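You operate a simulated robot arm through the tools that you are given. There is no shell and no other tool. Be economical: measure what you need, move in short steps, check, and stop when the job is done.

Carry out the task below with a simulated two-armed robot. There is one attempt and no reset: what you move stays moved.

Task
Press the seal flush and put the seal block in the blue tray.
Fine: use the seal press, hold it while you swing its arm, leave the arm clear. Where these are worked on the way, their far stop is far enough and under half their travel is too little: arm of the seal press.

Only the result counts: the job must be done as asked and must still hold three seconds after the hand-in. Knocking over, shifting, dropping, spilling or breaking anything else fails it. A push-on lid holds only when it is set on centred and level and pressed home; a screw cap is set on level and turned clockwise until tight.

Robot
Two 7-joint arms with two-finger parallel grippers on one trunk, on a base that drives. Base frame: it is fixed to the floor where the robot stands at the start and does not move with it; the origin is under the middle of the robot, x ahead of it, y to its left, z up. Units: m, rad, N and s.
The left shoulder is at the start at [0.05, 0.177, 1.154], the right one opposite. With the tool pointing down near the work surface each hand reaches from about 0.22 to 0.7 m from the robot's upright axis, wherever it stands, measured 20 degrees to its own side. Places, roughly: arm of the seal press [0.4, 0, 0.9]; blue tray [0.5, 0.6, 0.9]; nest of the seal press [0.5, 0.1, 0.9]. Payload 3.43 kg a hand.
The tool frame of a hand sits at the grasp point between the pads (the TCP): z along the fingers, y along the line on which they close. The tips reach 0.034 m beyond it. Largest opening 0.128 m; finger width 0.024, thickness 0.012; the body of the gripper, 0.048 by 0.13 m, starts 0.096 m behind the TCP.
Orientation is that of the tool frame in the base frame, as [roll, pitch, yaw] about the fixed x, y, z axes, in that order (R = Rz(yaw) Ry(pitch) Rx(roll)). With the fingers straight down and closing along the base's y, the tool's x points along the base's -x, its y along +y and its z along -z.

Tools
- The arms move only by the tool drive_tool. It takes "left_moves", "right_moves" or both (then of equal length, played together; a hand with none holds still); each is a list of rows, each a list of 7 numbers: the shift along the base's x, y, z in m, then the turn, a rotation vector about the base's x, y, z in rad, then the opening in per cent of the stroke, from 0 (shut) to 100 (fully open). In form: [[x, y, z, ax, ay, az, grip], ...]. A call has 1 to 12 rows; each row shifts and turns the commanded pose from where the row before left it. Rows are played at 5 a second. More than 0.05 m and 0.15 rad between two rows, or a gripper value outside its range, and nothing of the call is played. Where a pose cannot be reached the arm comes as near as it can. A force on the tool above 40 N (or 10 N above the force at the start of the call, whichever is more), or a blocked arm, ends the call early, and 0.2 s more pass. The fingers move at their own pace (about 0.108 m/s each) and stop on an object; they squeeze with about 38 N. The grip force told is the motor's: it shows also when the fingers shut on nothing. Time passes only in rows, and 0.2 s behind the last, so rows that do not move let the fingers close. The reply holds the time, the measured pose of the TCP, the force on the tool along the base axes, the opening and the grip force, in the units named above and with some noise, with the torque about the TCP (base axes, N m) and any sound that the robot's microphone picked up, and new pictures: "pictures" is both (left out), scene, wrist or none (wrist: the cameras of the hands that moved).
- Cameras (640 x 400 px; columns grow to the right, rows downward): "scene" is now at [0.1536, 0.0056, 1.3152]; the picture's right is [0.10, -0.99, 0.00], its down [-0.51, -0.05, -0.86] and it looks along [0.86, 0.09, -0.51] (base axes); focal length 244 px, centre (320, 200). "left" rides on the left gripper at [0.076, 0.011, -0.16] in its tool frame; the picture's right is [-0.15, 0.99, 0.00], its down [-0.88, -0.13, -0.46] and it looks along [-0.45, -0.07, 0.89] (tool axes); focal length 234 px, centre (320, 200). "right" rides on the right gripper at [0.076, -0.011, -0.16] in its tool frame; the picture's right is [0.15, 0.99, 0.00], its down [-0.88, 0.13, -0.46] and it looks along [-0.45, 0.07, 0.89] (tool axes); focal length 234 px, centre (320, 200).
- lift_body(by): slides the trunk up (or, below 0, down) by that many m; the arms and the scene camera ride with it, the base frame stays. It gives what a move gives, with no picture.
- base_move(legs): drives the robot by 1 to 6 legs, each [ahead, turn to the left] in m and rad, along the robot's own axes; the way and the turn of a leg run together, so that a leg with both is an arc; at most 1.5 m and 3.142 rad a leg. The arms and the cameras ride along, it lands a little off, and it stops where it bumps. It gives what a move gives, and a new picture of the scene camera.
- turn_head(pan, tilt): turns the head with the scene camera to pan (to the left, within 1.396 rad either way) and tilt (down, from -0.506 to 1.204), counted from straight ahead of the robot. It gives what a move gives, and a new picture of the scene camera.
- pixel_to_xyz(camera, pixels): for up to 12 pixels [column, row] of the newest picture of that camera ("zoom" is the newest enlarged one), the place [x, y, z] in the base frame of the surface seen there, good to about 0.002 m, but the place of the scene camera against the robot may be out by one fixed shift of up to 0.018 m in any direction. No time passes.
- close_up(camera, box): a new picture of the part [left, top, right, bottom] of that camera's present view, enlarged. No time passes.
- finish_job(): hands the job in; it is judged then, once.

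Keep the steps short. Do not move on a guess: measure, check each grasp and each placing, and mend mistakes. In all there are 80 turns and 260 pictures (those below and enlarged ones count). Leave the grippers open and the arms clear of the work at the hand-in unless told otherwise, and finish with a single line.

The tools are called after "Call:" by a JSON object that holds its "method" and its "body". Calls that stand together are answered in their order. drive_tool: Moves the arms, as the interface text tells. Its arguments: {"type":"object","properties":{"left_moves":{"type":"array"},"right_moves":{"type":"array"},"pictures":{"type":"string","enum":["both","scene","wrist","none"]}},"required":[]} The other tools are called the same way: lift_body (by) slides the trunk up or down; base_move (legs) drives the base; turn_head (pan, tilt) turns the head that bears the scene camera; pixel_to_xyz (camera, pixels) gives the place of the surface under pixels of a picture; close_up (camera, box) takes an enlarged picture of a part of a camera's view; finish_job () hands the job in.

At the start:

```text
time: 0.0
left_ee_pos: [0.4509, 0.3267, 1.1374]
left_orientation: [3.142, 0.0, -3.14]
left_ft_force: [-0.3, 0.6, 1.9]
left_ft_torque: [0.02, -0.02, 0.01]
left_gripper_width: 0.1281
left_gripper_force: 0.0
right_ee_pos: [0.4183, -0.1408, 1.2091]
right_orientation: [-3.141, -0.001, -3.141]
right_ft_force: [0.7, 0.2, -0.3]
right_ft_torque: [-0.02, 0.02, 0.01]
right_gripper_width: 0.128
right_gripper_force: 0.1
trunk travel left (down, up): [-0.325, 0.076]
robot x, y, heading: [-0.0016, 0.0001, 0.006]
head pan, tilt: [0.101, 0.534]
```

scene: 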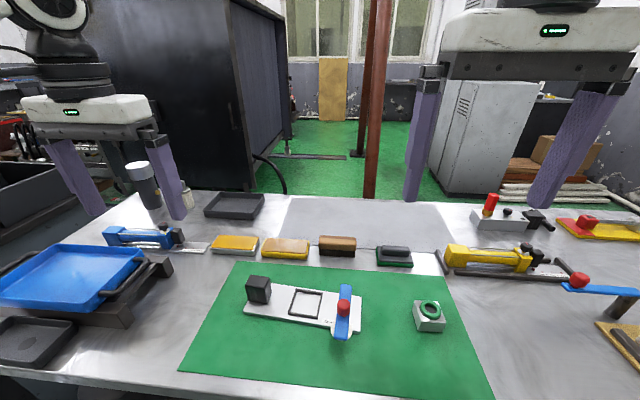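
right: 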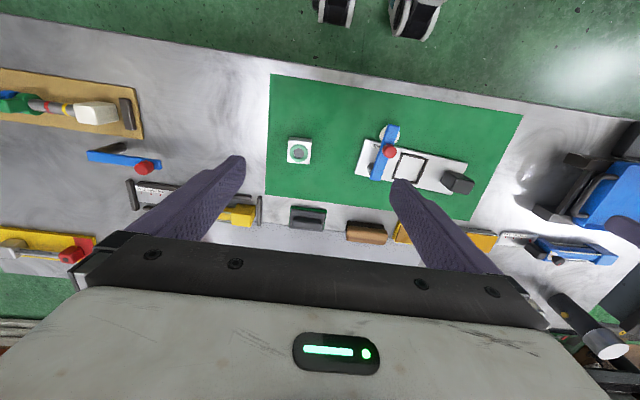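
left: 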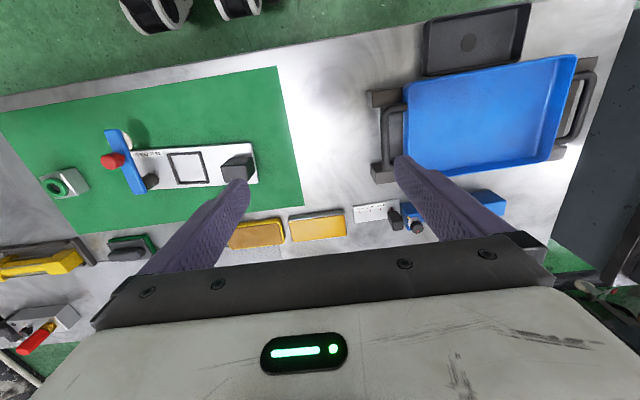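

I see the press (white plate with a square nest, blue arm with red knob) and the seal block (grey with a green ring). First, I'll zoom in on both.

Call:
{"method": "close_up", "body": {"camera": "scene", "box": [220, 250, 460, 400]}}

Call:
{"method": "close_up", "body": {"camera": "right", "box": [260, 90, 500, 240]}}

Call:
{"method": "close_up", "body": {"camera": "left", "box": [20, 100, 280, 262]}}

```text
2.67 times, centred on (340, 325) of scene
```

zoom: 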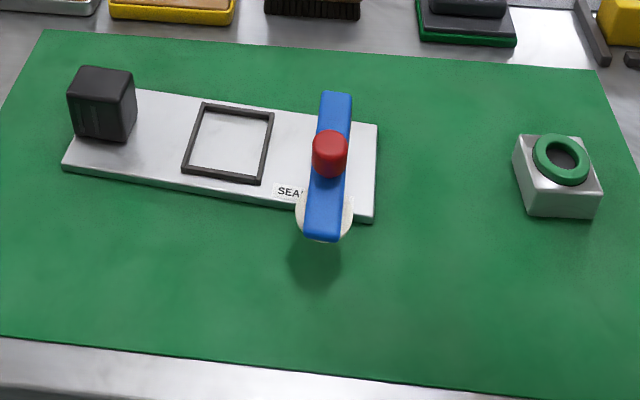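

```text
2.67 times, centred on (380, 165) of right
```

zoom: 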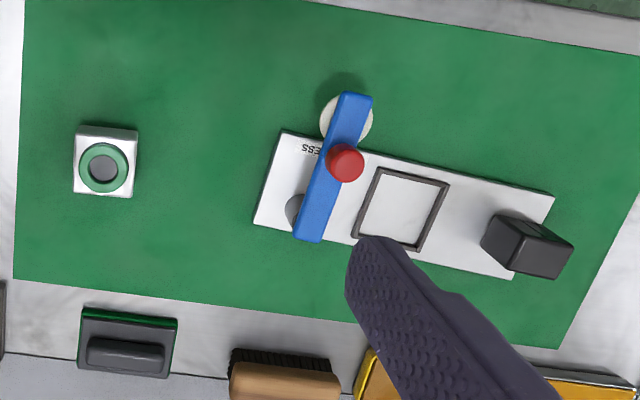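

```text
2.46 times, centred on (150, 181) of left
```

zoom: 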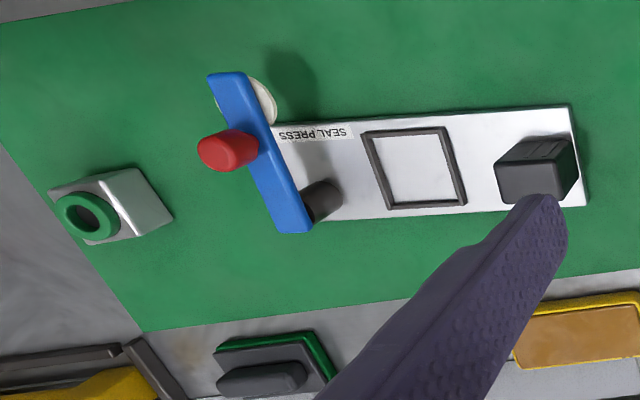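

Now I'll measure the main features in the wrist pictures, which have no camera shift.

Call:
{"method": "pixel_to_xyz", "body": {"camera": "zoom", "pixels": [[365, 134], [441, 130], [464, 204], [392, 208], [575, 108], [586, 204], [510, 180], [545, 150], [215, 150], [225, 85], [295, 222], [265, 95]]}}

Call:
{"method": "pixel_to_xyz", "body": {"camera": "right", "pixels": [[299, 152], [299, 144], [290, 142], [310, 142], [289, 161], [308, 162], [394, 127], [375, 179], [390, 150], [456, 177], [356, 174], [367, 140]]}}

Call:
{"method": "pixel_to_xyz", "body": {"camera": "scene", "pixels": [[431, 309], [420, 304], [344, 305], [345, 288], [341, 335], [258, 280], [293, 315], [318, 320], [322, 293], [297, 290], [310, 382], [306, 303]]}}

```text
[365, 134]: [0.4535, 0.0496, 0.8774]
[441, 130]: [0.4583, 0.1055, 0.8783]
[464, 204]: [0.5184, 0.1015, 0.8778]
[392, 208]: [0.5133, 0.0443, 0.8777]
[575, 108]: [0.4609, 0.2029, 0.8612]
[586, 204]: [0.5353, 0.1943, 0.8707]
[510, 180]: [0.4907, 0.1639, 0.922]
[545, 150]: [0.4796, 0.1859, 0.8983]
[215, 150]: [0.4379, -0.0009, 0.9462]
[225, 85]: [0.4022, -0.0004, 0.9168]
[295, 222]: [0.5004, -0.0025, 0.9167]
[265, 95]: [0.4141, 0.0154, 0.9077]
```

```text
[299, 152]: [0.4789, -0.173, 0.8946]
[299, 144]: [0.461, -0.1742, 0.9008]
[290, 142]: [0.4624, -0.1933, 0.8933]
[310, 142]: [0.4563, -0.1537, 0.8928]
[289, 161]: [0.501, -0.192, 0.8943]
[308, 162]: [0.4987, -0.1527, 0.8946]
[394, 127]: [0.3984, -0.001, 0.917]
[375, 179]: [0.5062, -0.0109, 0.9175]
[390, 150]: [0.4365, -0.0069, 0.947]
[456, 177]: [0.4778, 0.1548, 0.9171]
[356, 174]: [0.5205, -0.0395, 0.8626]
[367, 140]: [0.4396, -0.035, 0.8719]
```

```text
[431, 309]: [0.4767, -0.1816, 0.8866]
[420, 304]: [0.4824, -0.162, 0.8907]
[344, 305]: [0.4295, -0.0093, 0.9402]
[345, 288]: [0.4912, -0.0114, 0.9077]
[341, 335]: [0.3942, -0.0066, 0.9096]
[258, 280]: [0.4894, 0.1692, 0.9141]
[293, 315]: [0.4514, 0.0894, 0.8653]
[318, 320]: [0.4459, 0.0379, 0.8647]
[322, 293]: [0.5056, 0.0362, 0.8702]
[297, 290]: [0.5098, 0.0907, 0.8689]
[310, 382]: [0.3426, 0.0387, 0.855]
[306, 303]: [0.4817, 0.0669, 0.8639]
```

Nest centre is about (0.486, 0.075), with yaw about -0.08. The block is at about (0.479, -0.173), 0.04 wide. I'll move the right hand above the block for a finer look.

Call:
{"method": "drive_tool", "body": {"right_moves": [[0.012, -0.006, -0.04, 0, 0, 0, 100], [0.012, -0.006, -0.04, 0, 0, 0, 100], [0.012, -0.006, -0.04, 0, 0, 0, 100], [0.012, -0.007, -0.04, 0, 0, 0, 100], [0.013, -0.007, -0.03, 0, 0, 0, 75]], "pictures": "wrist"}}

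Call:
{"method": "close_up", "body": {"camera": "right", "box": [220, 60, 420, 185]}}

```text
time: 1.2
left_ee_pos: [0.451, 0.3275, 1.1367]
left_orientation: [3.141, 0.0, -3.14]
left_ft_force: [-0.5, -0.1, 0.5]
left_ft_torque: [0.04, -0.01, 0.01]
left_gripper_width: 0.1279
left_gripper_force: 0.0
right_ee_pos: [0.4792, -0.1739, 1.0201]
right_orientation: [3.139, 0.001, 3.139]
right_ft_force: [0.7, 0.0, -0.2]
right_ft_torque: [0.02, 0.0, 0.02]
right_gripper_width: 0.096
right_gripper_force: 0.1
trunk travel left (down, up): [-0.325, 0.076]
robot x, y, heading: [-0.0, -0.0005, -0.003]
head pan, tilt: [0.101, 0.534]
```

right: 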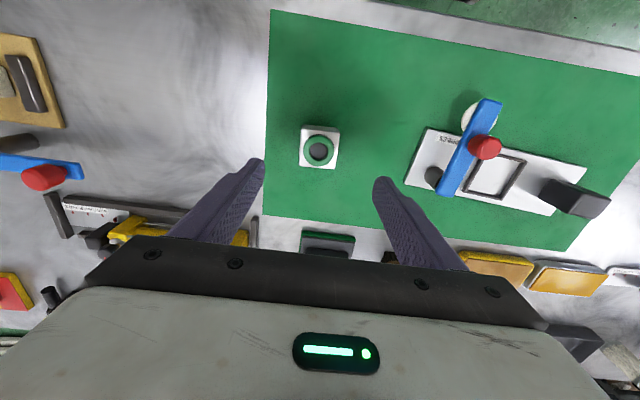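

```text
3.20 times, centred on (320, 122) of right
```

zoom: 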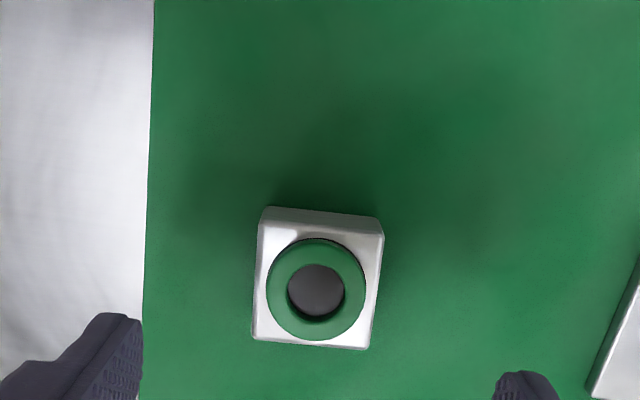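

Call:
{"method": "pixel_to_xyz", "body": {"camera": "zoom", "pixels": [[262, 225], [379, 233], [257, 336], [368, 346], [316, 245], [316, 335], [320, 290], [320, 211], [275, 290], [358, 290]]}}

Call:
{"method": "pixel_to_xyz", "body": {"camera": "right", "pixels": [[480, 163], [517, 172], [497, 192], [471, 186], [523, 160], [476, 156], [434, 175], [465, 115]]}}

```text
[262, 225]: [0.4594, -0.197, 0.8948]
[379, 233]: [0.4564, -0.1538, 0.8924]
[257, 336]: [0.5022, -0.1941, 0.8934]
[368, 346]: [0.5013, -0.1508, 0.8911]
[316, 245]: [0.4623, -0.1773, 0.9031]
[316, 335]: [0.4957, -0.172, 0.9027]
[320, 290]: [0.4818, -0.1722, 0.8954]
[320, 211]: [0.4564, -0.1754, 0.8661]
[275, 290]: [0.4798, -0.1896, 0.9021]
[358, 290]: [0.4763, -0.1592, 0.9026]
```

```text
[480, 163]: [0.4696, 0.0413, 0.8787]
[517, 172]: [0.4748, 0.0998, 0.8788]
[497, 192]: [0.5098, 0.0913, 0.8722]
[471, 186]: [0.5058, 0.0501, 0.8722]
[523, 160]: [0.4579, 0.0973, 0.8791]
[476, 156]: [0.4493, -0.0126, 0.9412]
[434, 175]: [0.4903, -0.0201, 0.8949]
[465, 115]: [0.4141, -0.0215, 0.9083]
```

The block is centred at (0.479, -0.174) with yaw about +0.07. I'll come down to TCP z 0.911, so the fingertips stay about 13 mm above the mat, and close.

Call:
{"method": "drive_tool", "body": {"right_moves": [[0, 0, -0.04, 0, 0, 0.07, 75], [0, 0, -0.04, 0, 0, 0, 65], [0, 0, -0.029, 0, 0, 0, 60], [0, 0, 0, 0, 0, 0, 60], [0, 0, 0, 0, 0, 0, 20], [0, 0, 0, 0, 0, 0, 20], [0, 0, 0, 0, 0, 0, 20]], "pictures": "wrist"}}

```text
time: 2.8
left_ee_pos: [0.4509, 0.3273, 1.1375]
left_orientation: [3.141, -0.001, -3.139]
left_ft_force: [0.2, -0.7, -0.2]
left_ft_torque: [0.0, 0.0, -0.01]
left_gripper_width: 0.1281
left_gripper_force: 0.0
right_ee_pos: [0.4783, -0.1751, 0.9102]
right_orientation: [3.141, -0.001, -3.071]
right_ft_force: [-0.3, -0.4, -0.4]
right_ft_torque: [-0.02, 0.03, -0.03]
right_gripper_width: 0.0474
right_gripper_force: 37.8
trunk travel left (down, up): [-0.325, 0.076]
robot x, y, heading: [0.0007, 0.0024, 0.002]
head pan, tilt: [0.101, 0.534]
```

right: 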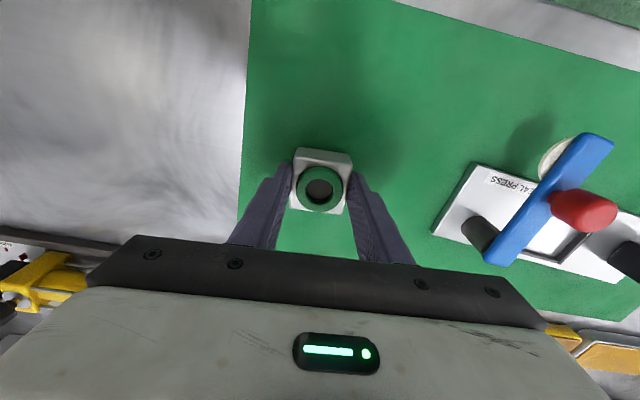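

I have it (width 0.047). I'll lift, carry it high over the arm to above the nest, and turn it by -0.15 to match.

Call:
{"method": "drive_tool", "body": {"right_moves": [[0, 0, 0.05, 0, 0, 0, 20], [0, 0, 0.05, 0, 0, 0, 20], [0, 0, 0.05, 0, 0, 0, 20], [0, 0.05, 0, 0, 0, -0.05, 20], [0, 0.05, 0, 0, 0, -0.05, 20], [0, 0.05, 0, 0, 0, -0.05, 20], [0, 0.045, 0, 0, 0, 0, 20], [0, 0, 0, 0, 0, 0, 20]], "pictures": "both"}}

Call:
{"method": "close_up", "body": {"camera": "right", "box": [220, 60, 420, 185]}}

Call:
{"method": "close_up", "body": {"camera": "left", "box": [40, 100, 280, 250]}}

```text
time: 4.6
left_ee_pos: [0.4507, 0.3266, 1.1368]
left_orientation: [3.14, -0.001, -3.14]
left_ft_force: [0.0, 0.5, 0.1]
left_ft_torque: [0.0, 0.0, 0.03]
left_gripper_width: 0.1278
left_gripper_force: 0.1
right_ee_pos: [0.4768, 0.0238, 1.0614]
right_orientation: [3.14, -0.002, 3.06]
right_ft_force: [0.1, 1.0, 0.3]
right_ft_torque: [0.01, 0.0, 0.04]
right_gripper_width: 0.0255
right_gripper_force: 0.0
trunk travel left (down, up): [-0.325, 0.076]
robot x, y, heading: [0.0005, 0.0027, -0.002]
head pan, tilt: [0.101, 0.534]
```

scene: 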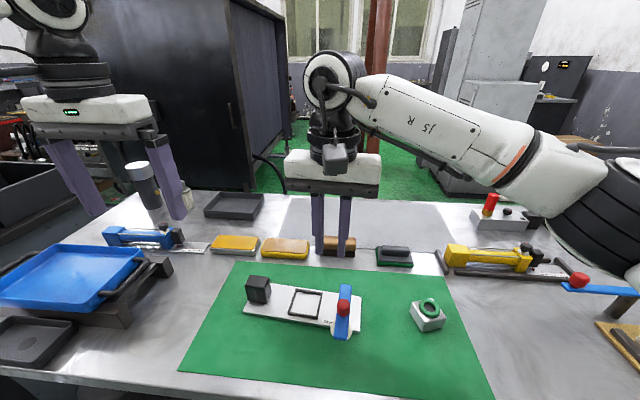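
right: 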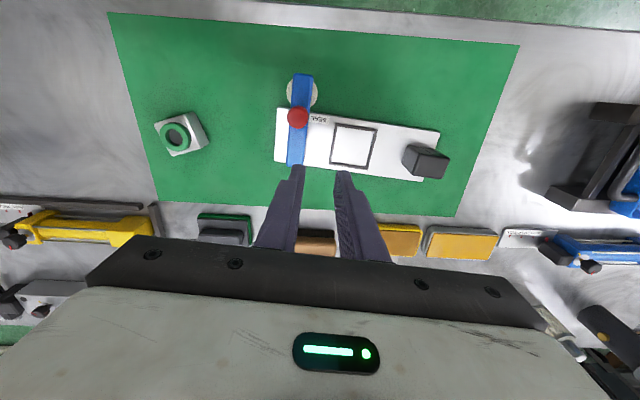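

```text
3.20 times, centred on (320, 122) of right
```

zoom: 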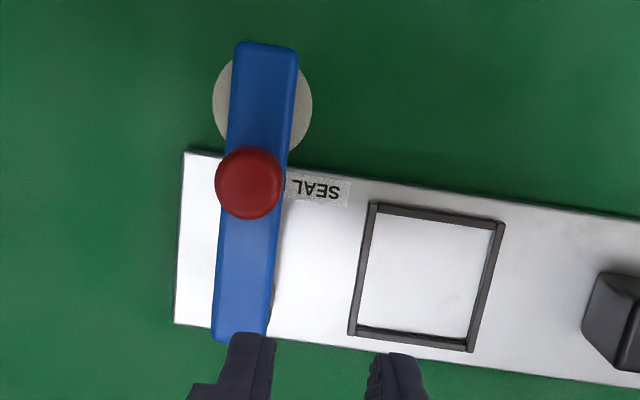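

```text
2.67 times, centred on (160, 175) of left
```

zoom: 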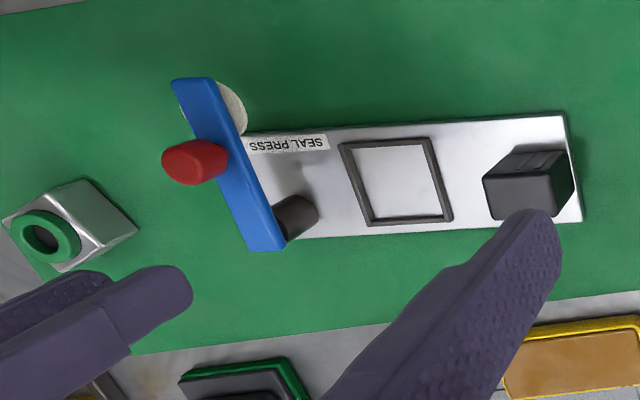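

The fingers are empty: the block slipped out and is back on the mat, upright but turned. I'll look at it closely before regrasping.

Call:
{"method": "close_up", "body": {"camera": "right", "box": [140, 90, 228, 145]}}

Call:
{"method": "pixel_to_xyz", "body": {"camera": "right", "pixels": [[176, 136], [156, 124], [192, 114], [205, 145], [171, 155], [300, 95]]}}

Call:
{"method": "close_up", "body": {"camera": "scene", "box": [388, 285, 468, 335]}}

```text
7.27 times, centred on (184, 118) of right
```

zoom: 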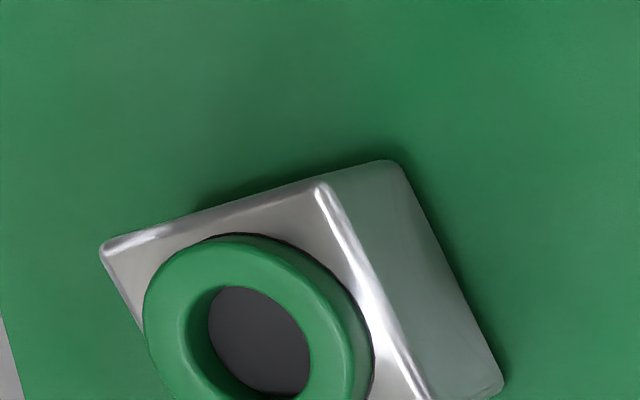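

```text
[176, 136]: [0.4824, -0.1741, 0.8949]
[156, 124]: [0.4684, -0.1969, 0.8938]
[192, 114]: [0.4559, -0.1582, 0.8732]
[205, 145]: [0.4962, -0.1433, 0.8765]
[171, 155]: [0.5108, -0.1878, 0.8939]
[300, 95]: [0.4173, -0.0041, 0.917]
```

```text
8.00 times, centred on (428, 310) of scene
```

zoom: 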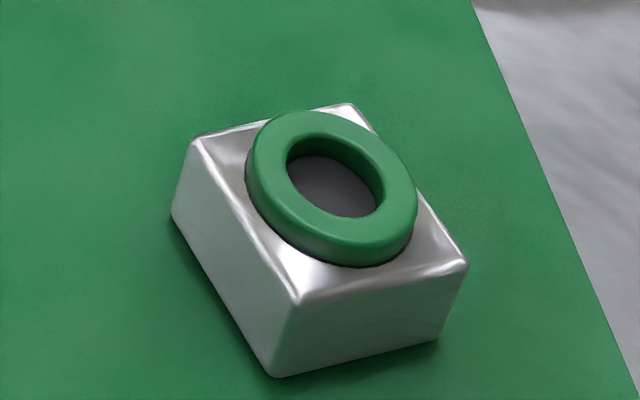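

The block is straight-sided and turned by about 0.2–0.35 rad. I'll go back above it for an exact measurement.

Call:
{"method": "drive_tool", "body": {"right_moves": [[0, -0.05, 0, 0, 0, 0.1, 75], [0, -0.05, 0, 0, 0, 0.1, 75], [0, -0.05, 0, 0, 0, 0.1, 75], [0.003, -0.048, 0, 0, 0, 0, 75], [0, 0, -0.04, 0, 0, 0, 75], [0, 0, -0.04, 0, 0, 0, 75], [0, 0, 0, 0, 0, 0, 75]], "pictures": "none"}}

Call:
{"method": "close_up", "body": {"camera": "right", "box": [240, 100, 400, 200]}}

```text
time: 6.2
left_ee_pos: [0.4508, 0.3282, 1.137]
left_orientation: [3.141, 0.002, -3.14]
left_ft_force: [0.1, -0.5, 0.1]
left_ft_torque: [0.01, 0.02, 0.0]
left_gripper_width: 0.128
left_gripper_force: 0.0
right_ee_pos: [0.4808, -0.1746, 0.9807]
right_orientation: [3.141, 0.001, -2.922]
right_ft_force: [-0.2, 1.4, 0.1]
right_ft_torque: [0.0, 0.01, 0.0]
right_gripper_width: 0.096
right_gripper_force: 0.0
trunk travel left (down, up): [-0.325, 0.076]
robot x, y, heading: [-0.0004, 0.0005, 0.006]
head pan, tilt: [0.101, 0.534]
```

```text
4.00 times, centred on (320, 150) of right
```

zoom: 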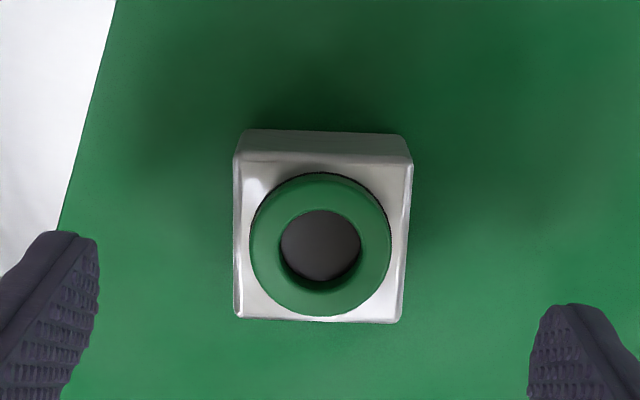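

Call:
{"method": "pixel_to_xyz", "body": {"camera": "zoom", "pixels": [[241, 158], [408, 165], [239, 312], [402, 316], [241, 235], [405, 240], [325, 160], [320, 314], [320, 180], [320, 305], [257, 240], [384, 240]]}}

```text
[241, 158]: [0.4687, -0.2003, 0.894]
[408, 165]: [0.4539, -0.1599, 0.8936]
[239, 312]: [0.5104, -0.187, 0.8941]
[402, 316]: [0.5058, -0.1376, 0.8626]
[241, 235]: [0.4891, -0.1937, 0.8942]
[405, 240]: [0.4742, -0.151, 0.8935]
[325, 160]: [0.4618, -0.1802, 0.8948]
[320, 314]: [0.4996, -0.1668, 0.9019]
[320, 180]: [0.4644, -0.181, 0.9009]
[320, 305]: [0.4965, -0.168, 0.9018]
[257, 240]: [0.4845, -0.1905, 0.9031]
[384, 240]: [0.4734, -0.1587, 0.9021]
```

Block yaw is about 0.32 and its centre is (0.481, -0.1735). I'll turn +0.10, go down to TCP z 0.904, close, and lift slowly with a check.

Call:
{"method": "drive_tool", "body": {"right_moves": [[0, 0.001, -0.04, 0, 0, 0.1, 65], [0, 0, -0.036, 0, 0, 0, 60], [0, 0, 0, 0, 0, 0, 60], [0, 0, 0, 0, 0, 0, 0], [0, 0, 0, 0, 0, 0, 0], [0, 0, 0, 0, 0, 0, 0], [0, 0, 0, 0, 0, 0, 0], [0, 0, 0.003, 0, 0, 0, 0], [0, 0, 0.006, 0, 0, 0, 0], [0, 0, 0.006, 0, 0, 0, 0]], "pictures": "both"}}

Call:
{"method": "close_up", "body": {"camera": "scene", "box": [368, 265, 488, 340]}}

```text
time: 8.4
left_ee_pos: [0.4506, 0.3272, 1.1367]
left_orientation: [3.141, 0.001, -3.138]
left_ft_force: [0.3, 0.4, -0.7]
left_ft_torque: [0.01, 0.01, 0.02]
left_gripper_width: 0.128
left_gripper_force: 0.1
right_ee_pos: [0.4821, -0.1747, 0.9185]
right_orientation: [3.14, -0.001, -2.822]
right_ft_force: [0.2, 0.1, -1.0]
right_ft_torque: [0.01, -0.02, 0.02]
right_gripper_width: 0.0472
right_gripper_force: 37.9
trunk travel left (down, up): [-0.325, 0.076]
robot x, y, heading: [0.0036, -0.0024, 0.001]
head pan, tilt: [0.101, 0.534]
```

scene: 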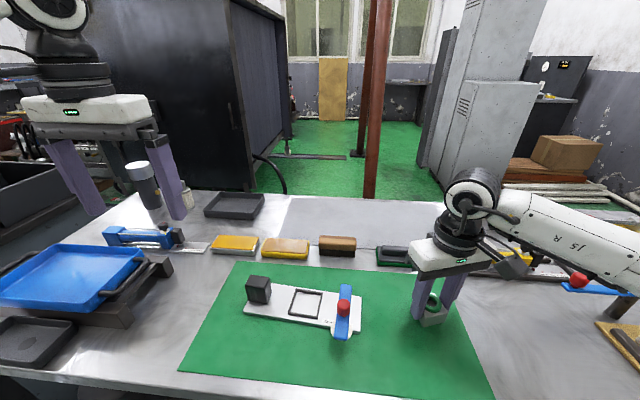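
right: 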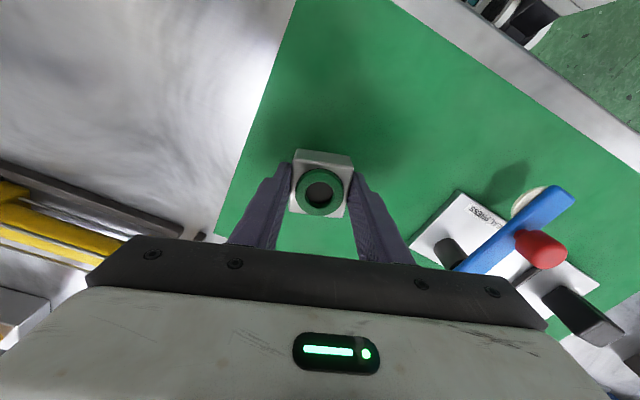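

```text
5.33 times, centred on (428, 302) of scene
```

zoom: 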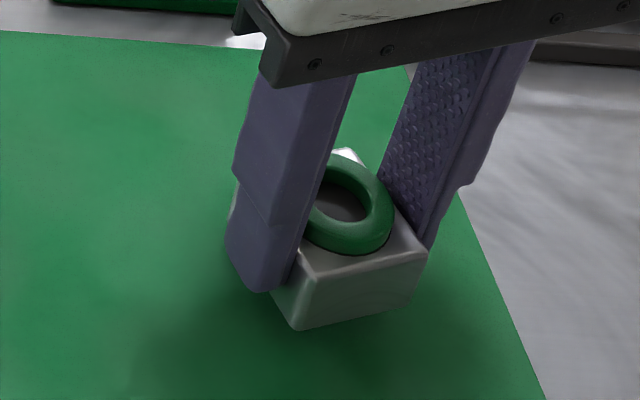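

Call:
{"method": "pixel_to_xyz", "body": {"camera": "right", "pixels": [[305, 193], [322, 211], [297, 208], [344, 213], [320, 192]]}}

```text
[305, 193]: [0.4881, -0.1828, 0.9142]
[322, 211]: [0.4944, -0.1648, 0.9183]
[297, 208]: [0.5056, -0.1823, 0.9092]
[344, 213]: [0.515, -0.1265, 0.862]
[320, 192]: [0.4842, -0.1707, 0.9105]
```

The block is lifted (its top is up 15 mm) and held. I'll raise it gently another 0.1 m, and measure the nest before carrying it over.

Call:
{"method": "drive_tool", "body": {"right_moves": [[0, 0, 0.01, 0, 0, 0, 0], [0, 0, 0.015, 0, 0, 0, 0], [0, 0, 0.02, 0, 0, 0, 0], [0, 0, 0.02, 0, 0, 0, 0], [0, 0, 0.02, 0, 0, 0, 0], [0, 0, 0.015, 0, 0, 0, 0], [0, 0.015, 0, 0, 0, -0.05, 0], [0, 0.025, 0, 0, 0, -0.07, 0], [0, 0.025, 0, 0, 0, -0.07, 0], [0, 0.025, 0, 0, 0, -0.07, 0], [0, 0.015, 0, 0, 0, -0.07, 0], [0, 0, 0, 0, 0, 0, 0]], "pictures": "wrist"}}

Call:
{"method": "close_up", "body": {"camera": "right", "box": [360, 60, 600, 210]}}

```text
time: 11.0
left_ee_pos: [0.4514, 0.3281, 1.1364]
left_orientation: [-3.141, 0.0, -3.138]
left_ft_force: [-0.9, 0.0, 0.1]
left_ft_torque: [-0.02, 0.02, 0.04]
left_gripper_width: 0.1282
left_gripper_force: 0.1
right_ee_pos: [0.4818, -0.07, 1.0193]
right_orientation: [3.139, -0.001, 3.131]
right_ft_force: [0.6, 0.3, -1.6]
right_ft_torque: [-0.01, -0.01, 0.01]
right_gripper_width: 0.047
right_gripper_force: 37.6
trunk travel left (down, up): [-0.325, 0.076]
robot x, y, heading: [-0.0015, -0.0016, -0.001]
head pan, tilt: [0.101, 0.534]
```

right: 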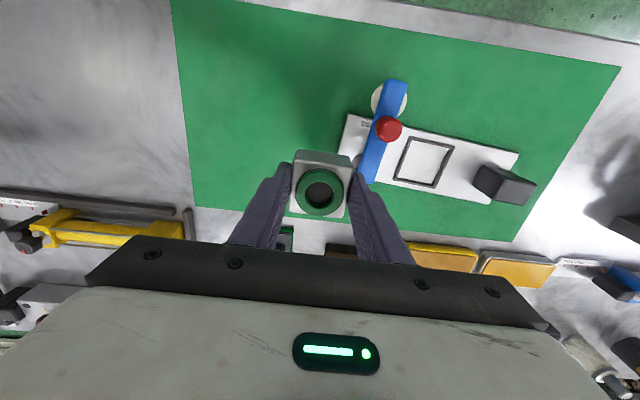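

```text
2.67 times, centred on (480, 135) of right
```

zoom: 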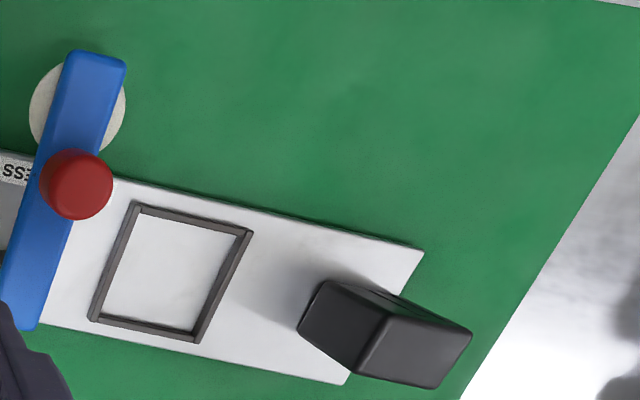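

Still held (0.047). Now I'll measure the nest frame, the handle and the arm.

Call:
{"method": "pixel_to_xyz", "body": {"camera": "zoom", "pixels": [[136, 205], [249, 232], [197, 338], [92, 317], [141, 215], [238, 238], [190, 328], [106, 315], [322, 284], [383, 314], [466, 333], [302, 328]]}}

Call:
{"method": "pixel_to_xyz", "body": {"camera": "right", "pixels": [[297, 163], [350, 170], [293, 213], [325, 170], [343, 215], [518, 153], [490, 203]]}}

```text
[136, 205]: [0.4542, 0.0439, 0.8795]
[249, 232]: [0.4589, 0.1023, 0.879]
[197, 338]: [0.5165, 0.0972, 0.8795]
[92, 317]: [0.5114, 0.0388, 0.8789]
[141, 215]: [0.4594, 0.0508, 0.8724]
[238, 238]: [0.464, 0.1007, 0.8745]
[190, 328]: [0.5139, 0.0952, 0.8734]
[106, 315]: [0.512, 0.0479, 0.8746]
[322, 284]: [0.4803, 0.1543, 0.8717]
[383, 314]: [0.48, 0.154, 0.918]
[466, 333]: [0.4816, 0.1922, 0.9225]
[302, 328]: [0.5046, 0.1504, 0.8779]
```

```text
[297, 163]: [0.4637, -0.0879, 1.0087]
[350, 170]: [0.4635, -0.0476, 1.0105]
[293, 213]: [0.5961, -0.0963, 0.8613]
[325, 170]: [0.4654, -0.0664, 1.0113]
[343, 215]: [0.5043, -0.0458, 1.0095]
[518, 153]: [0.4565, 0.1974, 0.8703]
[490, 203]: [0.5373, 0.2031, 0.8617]
```

Nest frame: centre (0.485, 0.0705), yaw -0.085, inner size about 0.049. I'll carry the block over it and lower it to hover about 2 cm above the frame.

Call:
{"method": "drive_tool", "body": {"right_moves": [[0, 0.02, 0, 0, 0, -0.035, 0], [0, 0.03, 0, 0, 0, -0.04, 0], [0.001, 0.03, 0, 0, 0, 0, 0], [0, 0.03, 0, 0, 0, 0, 0], [0, 0.0205, 0, 0, 0, 0, 0], [0, 0.01, -0.01, 0, 0, 0, 0], [0, 0, -0.02, 0, 0, 0, 0], [0, 0, -0.02, 0, 0, 0, 0], [0, 0, -0.01, 0, 0, 0, 0], [0, 0, 0, 0, 0, 0, 0]], "pictures": "both"}}

Call:
{"method": "close_up", "body": {"camera": "right", "box": [220, 100, 420, 225]}}

Call:
{"method": "close_up", "body": {"camera": "scene", "box": [240, 250, 400, 350]}}

Call:
{"method": "close_up", "body": {"camera": "left", "box": [80, 100, 280, 225]}}

```text
time: 13.2
left_ee_pos: [0.4506, 0.3269, 1.1372]
left_orientation: [3.141, 0.0, -3.14]
left_ft_force: [0.3, 0.2, 0.1]
left_ft_torque: [-0.03, -0.01, -0.01]
left_gripper_width: 0.1279
left_gripper_force: 0.1
right_ee_pos: [0.4829, 0.072, 0.9607]
right_orientation: [3.142, 0.0, 3.056]
right_ft_force: [0.5, -0.7, -1.5]
right_ft_torque: [0.0, 0.05, -0.03]
right_gripper_width: 0.0471
right_gripper_force: 37.9
trunk travel left (down, up): [-0.325, 0.076]
robot x, y, heading: [-0.0, 0.0018, 0.002]
head pan, tilt: [0.101, 0.534]
```

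scene: 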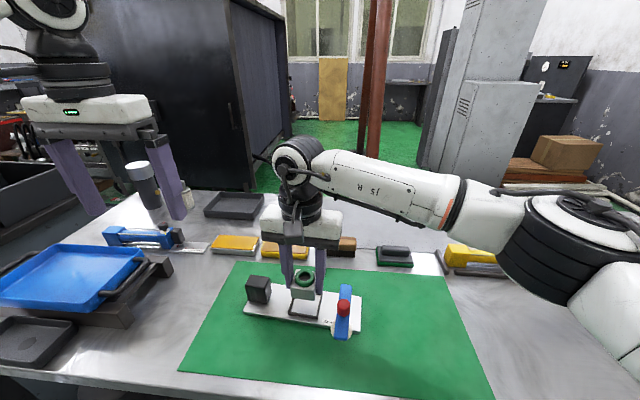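
right: 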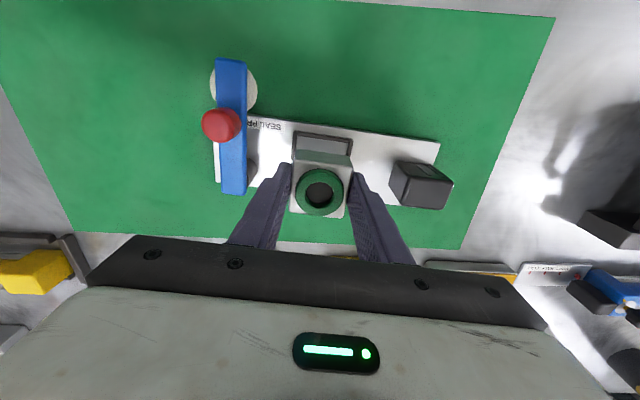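

```text
3.20 times, centred on (320, 162) of right
```

zoom: 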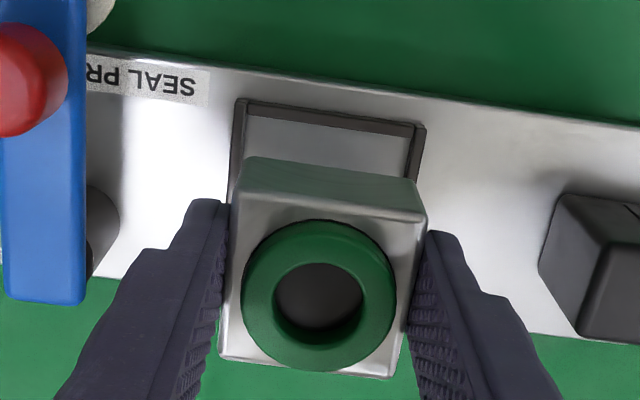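

```text
4.00 times, centred on (320, 300) of scene
```

zoom: 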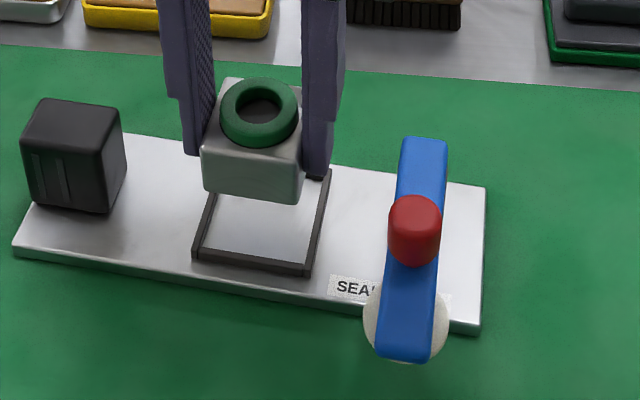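

```text
3.20 times, centred on (180, 162) of left
```

zoom: 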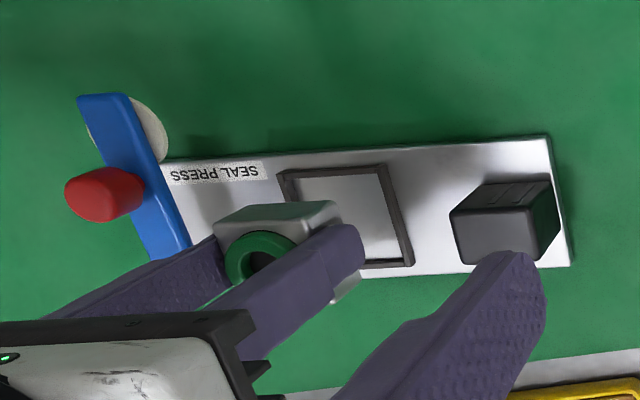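

Call:
{"method": "close_up", "body": {"camera": "right", "box": [280, 120, 368, 175]}}

```text
7.27 times, centred on (324, 148) of right
```

zoom: 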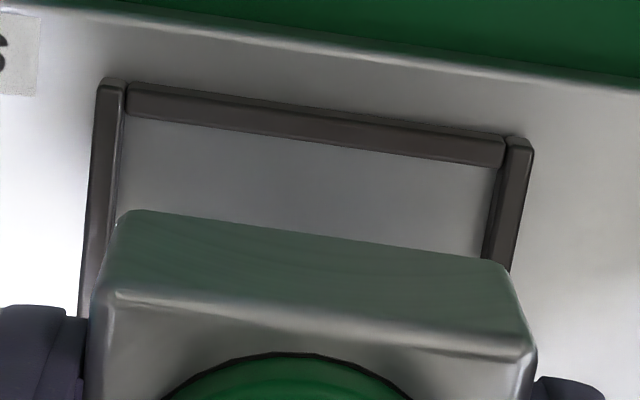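

Call:
{"method": "pixel_to_xyz", "body": {"camera": "zoom", "pixels": [[112, 90], [516, 148], [150, 90], [490, 145], [90, 250], [510, 240], [125, 225], [495, 272], [120, 285], [525, 345], [320, 242], [320, 320]]}}

```text
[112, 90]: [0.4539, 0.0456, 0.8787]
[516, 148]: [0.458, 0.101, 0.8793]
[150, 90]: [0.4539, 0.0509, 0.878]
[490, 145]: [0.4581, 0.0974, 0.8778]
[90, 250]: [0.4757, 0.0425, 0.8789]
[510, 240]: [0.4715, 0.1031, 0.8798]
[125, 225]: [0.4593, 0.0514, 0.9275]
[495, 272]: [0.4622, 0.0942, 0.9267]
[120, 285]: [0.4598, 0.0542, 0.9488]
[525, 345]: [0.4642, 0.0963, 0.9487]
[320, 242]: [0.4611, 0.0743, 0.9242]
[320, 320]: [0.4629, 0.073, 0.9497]
```

Call:
{"method": "pixel_to_xyz", "body": {"camera": "zoom", "pixels": [[320, 103], [320, 109], [320, 116], [320, 124], [320, 130], [320, 137], [320, 143], [320, 150], [320, 222], [320, 232], [320, 262], [320, 280]]}}

Call:
{"method": "pixel_to_xyz", "body": {"camera": "zoom", "pixels": [[83, 200], [90, 200], [97, 200], [104, 200], [111, 200], [118, 200], [484, 215], [491, 215], [498, 215], [505, 215], [512, 215], [519, 215]]}}

Call:
{"method": "pixel_to_xyz", "body": {"camera": "zoom", "pixels": [[100, 260], [106, 260], [112, 260], [118, 260], [505, 285], [510, 285], [515, 285], [520, 285], [525, 285], [108, 240], [114, 240], [120, 240]]}}

```text
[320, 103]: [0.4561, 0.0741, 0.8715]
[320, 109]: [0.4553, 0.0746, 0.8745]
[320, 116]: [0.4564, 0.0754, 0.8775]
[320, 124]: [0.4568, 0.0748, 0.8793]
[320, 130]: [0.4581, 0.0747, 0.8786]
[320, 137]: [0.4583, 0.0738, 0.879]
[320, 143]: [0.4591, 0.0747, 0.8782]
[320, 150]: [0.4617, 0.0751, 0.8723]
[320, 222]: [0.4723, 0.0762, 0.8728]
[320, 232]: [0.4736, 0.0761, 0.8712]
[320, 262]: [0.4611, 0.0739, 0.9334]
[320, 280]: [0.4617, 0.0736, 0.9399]
```

```text
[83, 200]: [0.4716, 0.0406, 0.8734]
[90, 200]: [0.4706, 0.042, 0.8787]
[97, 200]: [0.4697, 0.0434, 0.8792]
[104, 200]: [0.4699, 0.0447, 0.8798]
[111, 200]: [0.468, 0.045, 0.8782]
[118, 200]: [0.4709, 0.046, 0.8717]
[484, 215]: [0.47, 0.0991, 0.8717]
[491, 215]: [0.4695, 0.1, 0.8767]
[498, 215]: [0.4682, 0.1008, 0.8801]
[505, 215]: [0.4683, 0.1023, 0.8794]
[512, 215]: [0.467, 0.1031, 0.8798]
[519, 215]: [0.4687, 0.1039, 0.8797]
```

```text
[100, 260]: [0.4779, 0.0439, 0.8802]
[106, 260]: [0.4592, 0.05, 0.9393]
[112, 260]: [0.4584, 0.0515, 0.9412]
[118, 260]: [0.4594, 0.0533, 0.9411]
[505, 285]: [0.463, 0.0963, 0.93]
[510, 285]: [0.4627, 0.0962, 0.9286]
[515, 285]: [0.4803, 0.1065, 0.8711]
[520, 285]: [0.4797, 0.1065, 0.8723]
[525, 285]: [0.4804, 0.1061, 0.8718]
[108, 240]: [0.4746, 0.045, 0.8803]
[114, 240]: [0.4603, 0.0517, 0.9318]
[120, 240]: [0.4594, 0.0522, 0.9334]
```

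Frame inner opening is 0.0537 wide and centred at (0.486, 0.0713). The block is centred at (0.4845, 0.0712), with matching yaw. I'll shift +1.5 mm in x and lower to TCP z ~0.917.

Call:
{"method": "drive_tool", "body": {"right_moves": [[0.0015, 0, -0.01, 0, 0, 0, 0], [0, 0, -0.015, 0, 0, 0, 0], [0, 0, -0.01, 0, 0, 0, 0], [0, 0, -0.006, 0, 0, 0, 0], [0, 0, -0.003, 0, 0, 0, 0], [0, 0, 0, 0, 0, 0, 0]], "pictures": "wrist"}}

Call:
{"method": "close_up", "body": {"camera": "right", "box": [280, 120, 368, 175]}}

Call:
{"method": "close_up", "body": {"camera": "scene", "box": [240, 250, 400, 350]}}

```text
time: 14.6
left_ee_pos: [0.4513, 0.3281, 1.1366]
left_orientation: [3.14, 0.002, -3.14]
left_ft_force: [0.4, 0.1, 0.4]
left_ft_torque: [0.0, 0.0, 0.0]
left_gripper_width: 0.1281
left_gripper_force: 0.1
right_ee_pos: [0.4838, 0.0722, 0.9152]
right_orientation: [-3.142, 0.001, 3.055]
right_ft_force: [-0.2, -0.6, -0.6]
right_ft_torque: [0.01, -0.01, -0.01]
right_gripper_width: 0.047
right_gripper_force: 37.6
trunk travel left (down, up): [-0.325, 0.076]
robot x, y, heading: [-0.0024, 0.0037, 0.001]
head pan, tilt: [0.101, 0.534]
```

right: 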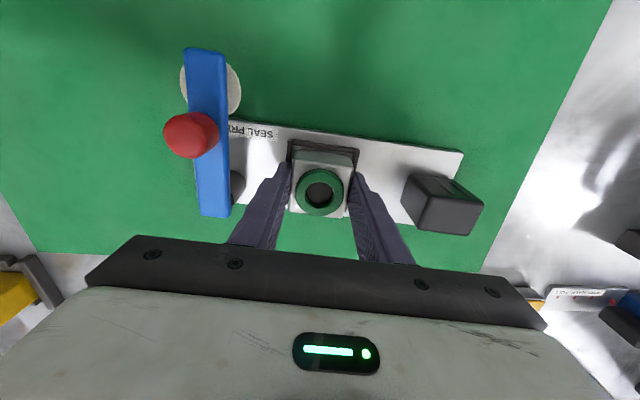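

```text
7.27 times, centred on (324, 148) of right
```

zoom: 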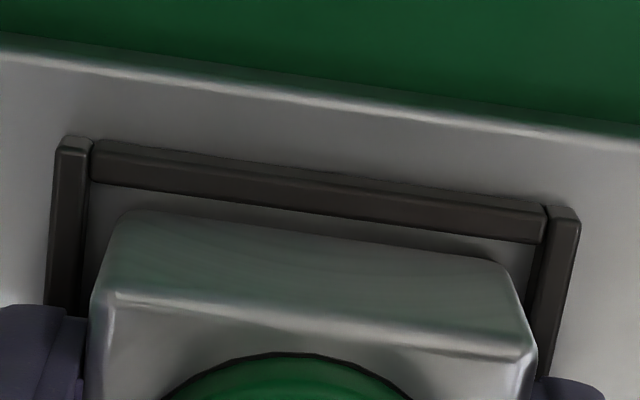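

```text
4.00 times, centred on (320, 300) of scene
```

zoom: 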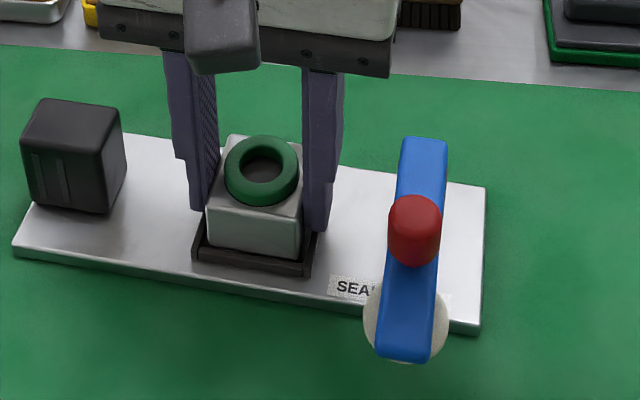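

The block sits inside the frame. I'll check its height and gaps before releasing.

Call:
{"method": "close_up", "body": {"camera": "right", "box": [280, 120, 368, 175]}}

Call:
{"method": "pixel_to_xyz", "body": {"camera": "zoom", "pixels": [[320, 215], [320, 228], [320, 240], [320, 260], [320, 325], [320, 345], [90, 240], [105, 255], [525, 275], [540, 275], [515, 290], [95, 225]]}}

```text
7.27 times, centred on (324, 148) of right
```

zoom: 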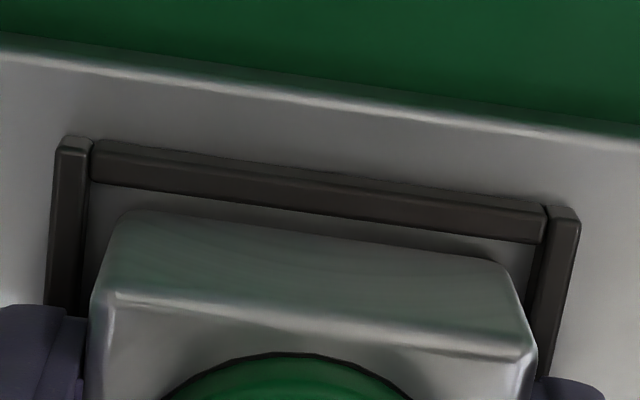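

```text
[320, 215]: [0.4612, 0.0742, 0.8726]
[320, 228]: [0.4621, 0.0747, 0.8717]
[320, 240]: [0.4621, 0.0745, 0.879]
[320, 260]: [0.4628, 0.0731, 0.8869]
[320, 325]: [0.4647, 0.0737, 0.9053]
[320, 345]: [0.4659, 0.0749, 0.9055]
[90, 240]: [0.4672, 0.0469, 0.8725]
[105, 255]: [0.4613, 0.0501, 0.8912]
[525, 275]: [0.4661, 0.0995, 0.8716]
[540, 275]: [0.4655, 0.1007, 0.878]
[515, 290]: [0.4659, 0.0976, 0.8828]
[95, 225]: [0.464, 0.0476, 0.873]
```

The block top is at 0.905, so its bottom is about 1 mm above the nest floor (0.8715). I'll lower 1 mm, open partly, and rise straight up.

Call:
{"method": "drive_tool", "body": {"right_moves": [[0, 0, -0.001, 0, 0, 0, 0], [0, 0, 0, 0, 0, 0, 35], [0, 0, 0, 0, 0, 0, 55], [0, 0, 0, 0, 0, 0, 55], [0, 0, 0.03, 0, 0, 0, 55], [0, 0, 0.04, 0, 0, 0, 55], [0, 0, 0.05, 0, 0, 0, 55], [0, 0, 0, 0, 0, 0, 55]], "pictures": "wrist"}}

Call:
{"method": "close_up", "body": {"camera": "right", "box": [200, 60, 440, 210]}}

Call:
{"method": "close_up", "body": {"camera": "scene", "box": [240, 260, 400, 360]}}

```text
time: 16.4
left_ee_pos: [0.4518, 0.3272, 1.1373]
left_orientation: [3.141, -0.001, -3.139]
left_ft_force: [0.6, -0.3, 0.1]
left_ft_torque: [0.01, -0.02, -0.02]
left_gripper_width: 0.1281
left_gripper_force: 0.0
right_ee_pos: [0.4849, 0.0722, 1.0374]
right_orientation: [-3.141, -0.001, 3.057]
right_ft_force: [-0.1, 0.7, 0.1]
right_ft_torque: [-0.02, 0.01, 0.0]
right_gripper_width: 0.0703
right_gripper_force: 0.1
trunk travel left (down, up): [-0.325, 0.076]
robot x, y, heading: [-0.0051, -0.0023, 0.009]
head pan, tilt: [0.101, 0.534]
```

right: 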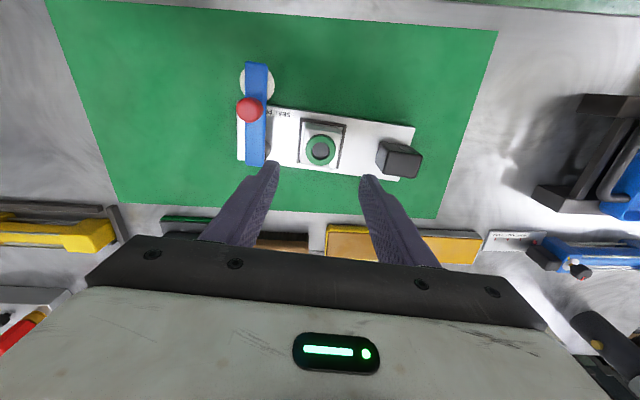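

```text
2.67 times, centred on (320, 135) of right
```

zoom: 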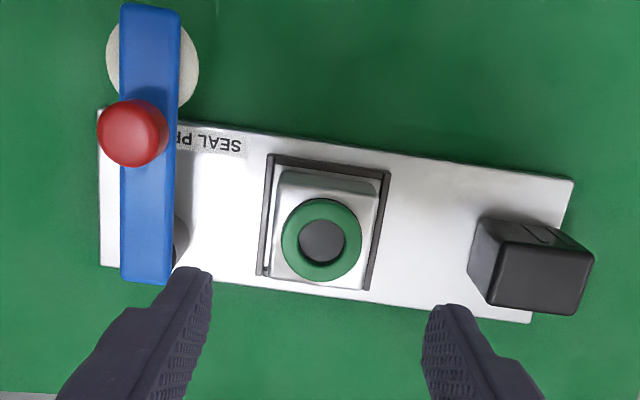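

```text
4.00 times, centred on (320, 310) of scene
```

zoom: 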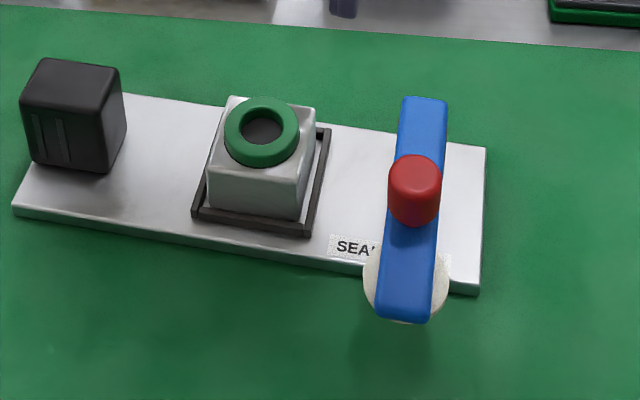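

The block is seated. Now I'll measure the arm, knob, post and handle exactly.

Call:
{"method": "pixel_to_xyz", "body": {"camera": "right", "pixels": [[256, 65], [255, 162], [249, 106], [247, 137], [264, 137], [242, 83], [272, 84], [268, 150], [391, 158], [417, 160], [411, 174], [385, 169]]}}

Call:
{"method": "close_up", "body": {"camera": "left", "box": [70, 110, 270, 235]}}

```text
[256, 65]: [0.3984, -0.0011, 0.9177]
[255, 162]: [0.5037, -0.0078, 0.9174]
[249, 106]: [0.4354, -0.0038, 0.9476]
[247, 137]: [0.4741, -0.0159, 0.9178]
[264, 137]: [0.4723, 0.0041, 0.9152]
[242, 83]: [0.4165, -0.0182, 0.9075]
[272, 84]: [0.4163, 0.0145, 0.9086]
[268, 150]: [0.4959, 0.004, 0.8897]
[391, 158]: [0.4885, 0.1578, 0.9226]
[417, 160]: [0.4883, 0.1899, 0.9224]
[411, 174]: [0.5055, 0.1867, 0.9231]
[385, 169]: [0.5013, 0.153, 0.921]
```

```text
3.20 times, centred on (170, 172) of left
```

zoom: 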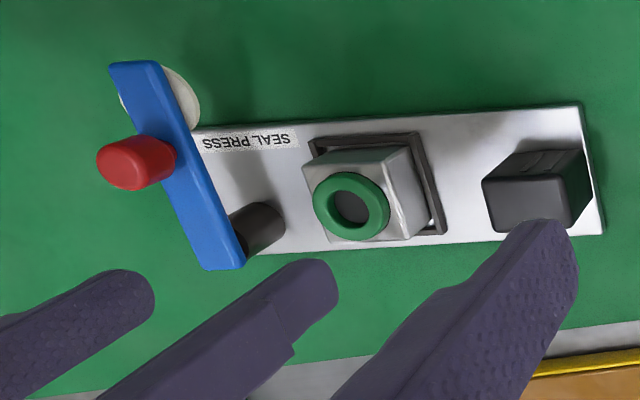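

Arm: pivot about (0.494, -0.0065), knob (0.4354, -0.004) with its top at 0.9476; the pad is about 0.078 from the pivot, so it meets the nest at about 90°. Plan: the left hand holds the black handle (closing along x) while the right hand cages the knob. I'll move the right hand above the knob and bring the left over the handle.

Call:
{"method": "drive_tool", "body": {"left_moves": [[0, 0, 0, 0, 0, -0.138, 100], [0, 0, 0, 0, 0, -0.138, 100], [0, 0, 0, 0, 0, -0.138, 100], [0.005, -0.01, 0, 0, 0, -0.138, 100], [0.005, -0.02, -0.01, 0, 0, -0.138, 100], [0.005, -0.02, -0.01, 0, 0, -0.138, 100], [0.005, -0.02, -0.01, 0, 0, -0.138, 100], [0.005, -0.02, -0.01, 0, 0, -0.138, 90], [0.005, -0.02, -0.01, 0, 0, -0.138, 80], [0.005, -0.02, -0.01, 0, 0, -0.138, 70], [0.005, -0.02, -0.01, 0, 0, -0.138, 60], [0.002, -0.005, -0.007, 0, 0, -0.138, 60]], "right_moves": [[-0.02, -0.03, 0.01, 0, 0, 0, 55], [-0.02, -0.03, 0, 0, 0, 0, 55], [-0.0095, -0.016, 0, 0, 0, 0, 50], [0, 0, 0, 0, 0, 0, 50], [0, 0, 0, 0, 0, 0, 50], [0, 0, 0, 0, 0, 0, 50], [0, 0, 0, 0, 0, 0, 50], [0, 0, 0, 0, 0, 0, 50], [0, 0, 0, 0, 0, 0, 50], [0, 0, 0, 0, 0, 0, 50], [0, 0, 0, 0, 0, 0, 50], [0, 0, 0, 0, 0, 0, 50]], "pictures": "both"}}

```text
time: 19.0
left_ee_pos: [0.4942, 0.1719, 1.0612]
left_orientation: [3.141, -0.001, 1.484]
left_ft_force: [0.4, 0.0, 0.3]
left_ft_torque: [0.01, 0.0, 0.02]
left_gripper_width: 0.0767
left_gripper_force: 0.1
right_ee_pos: [0.4339, -0.0052, 1.0451]
right_orientation: [-3.141, 0.001, 3.057]
right_ft_force: [0.3, -0.1, 0.3]
right_ft_torque: [-0.02, 0.03, 0.0]
right_gripper_width: 0.0637
right_gripper_force: 0.0
trunk travel left (down, up): [-0.325, 0.076]
robot x, y, heading: [0.0018, -0.0005, -0.002]
head pan, tilt: [0.101, 0.534]
```

scene: 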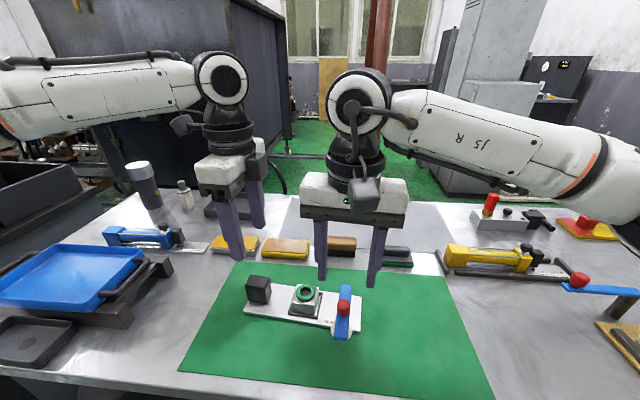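
right: 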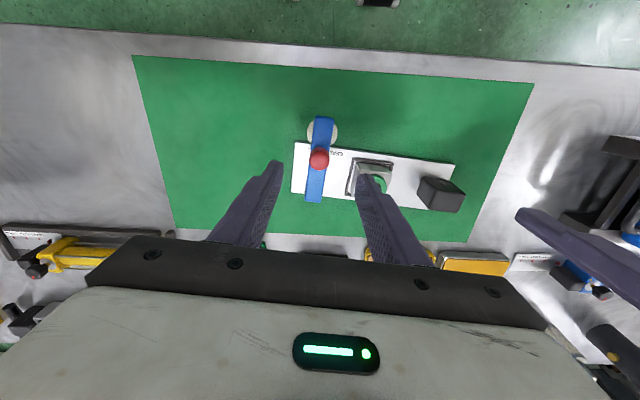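
left: 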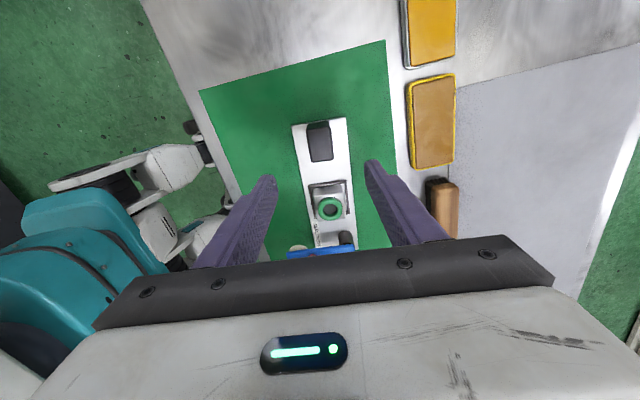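

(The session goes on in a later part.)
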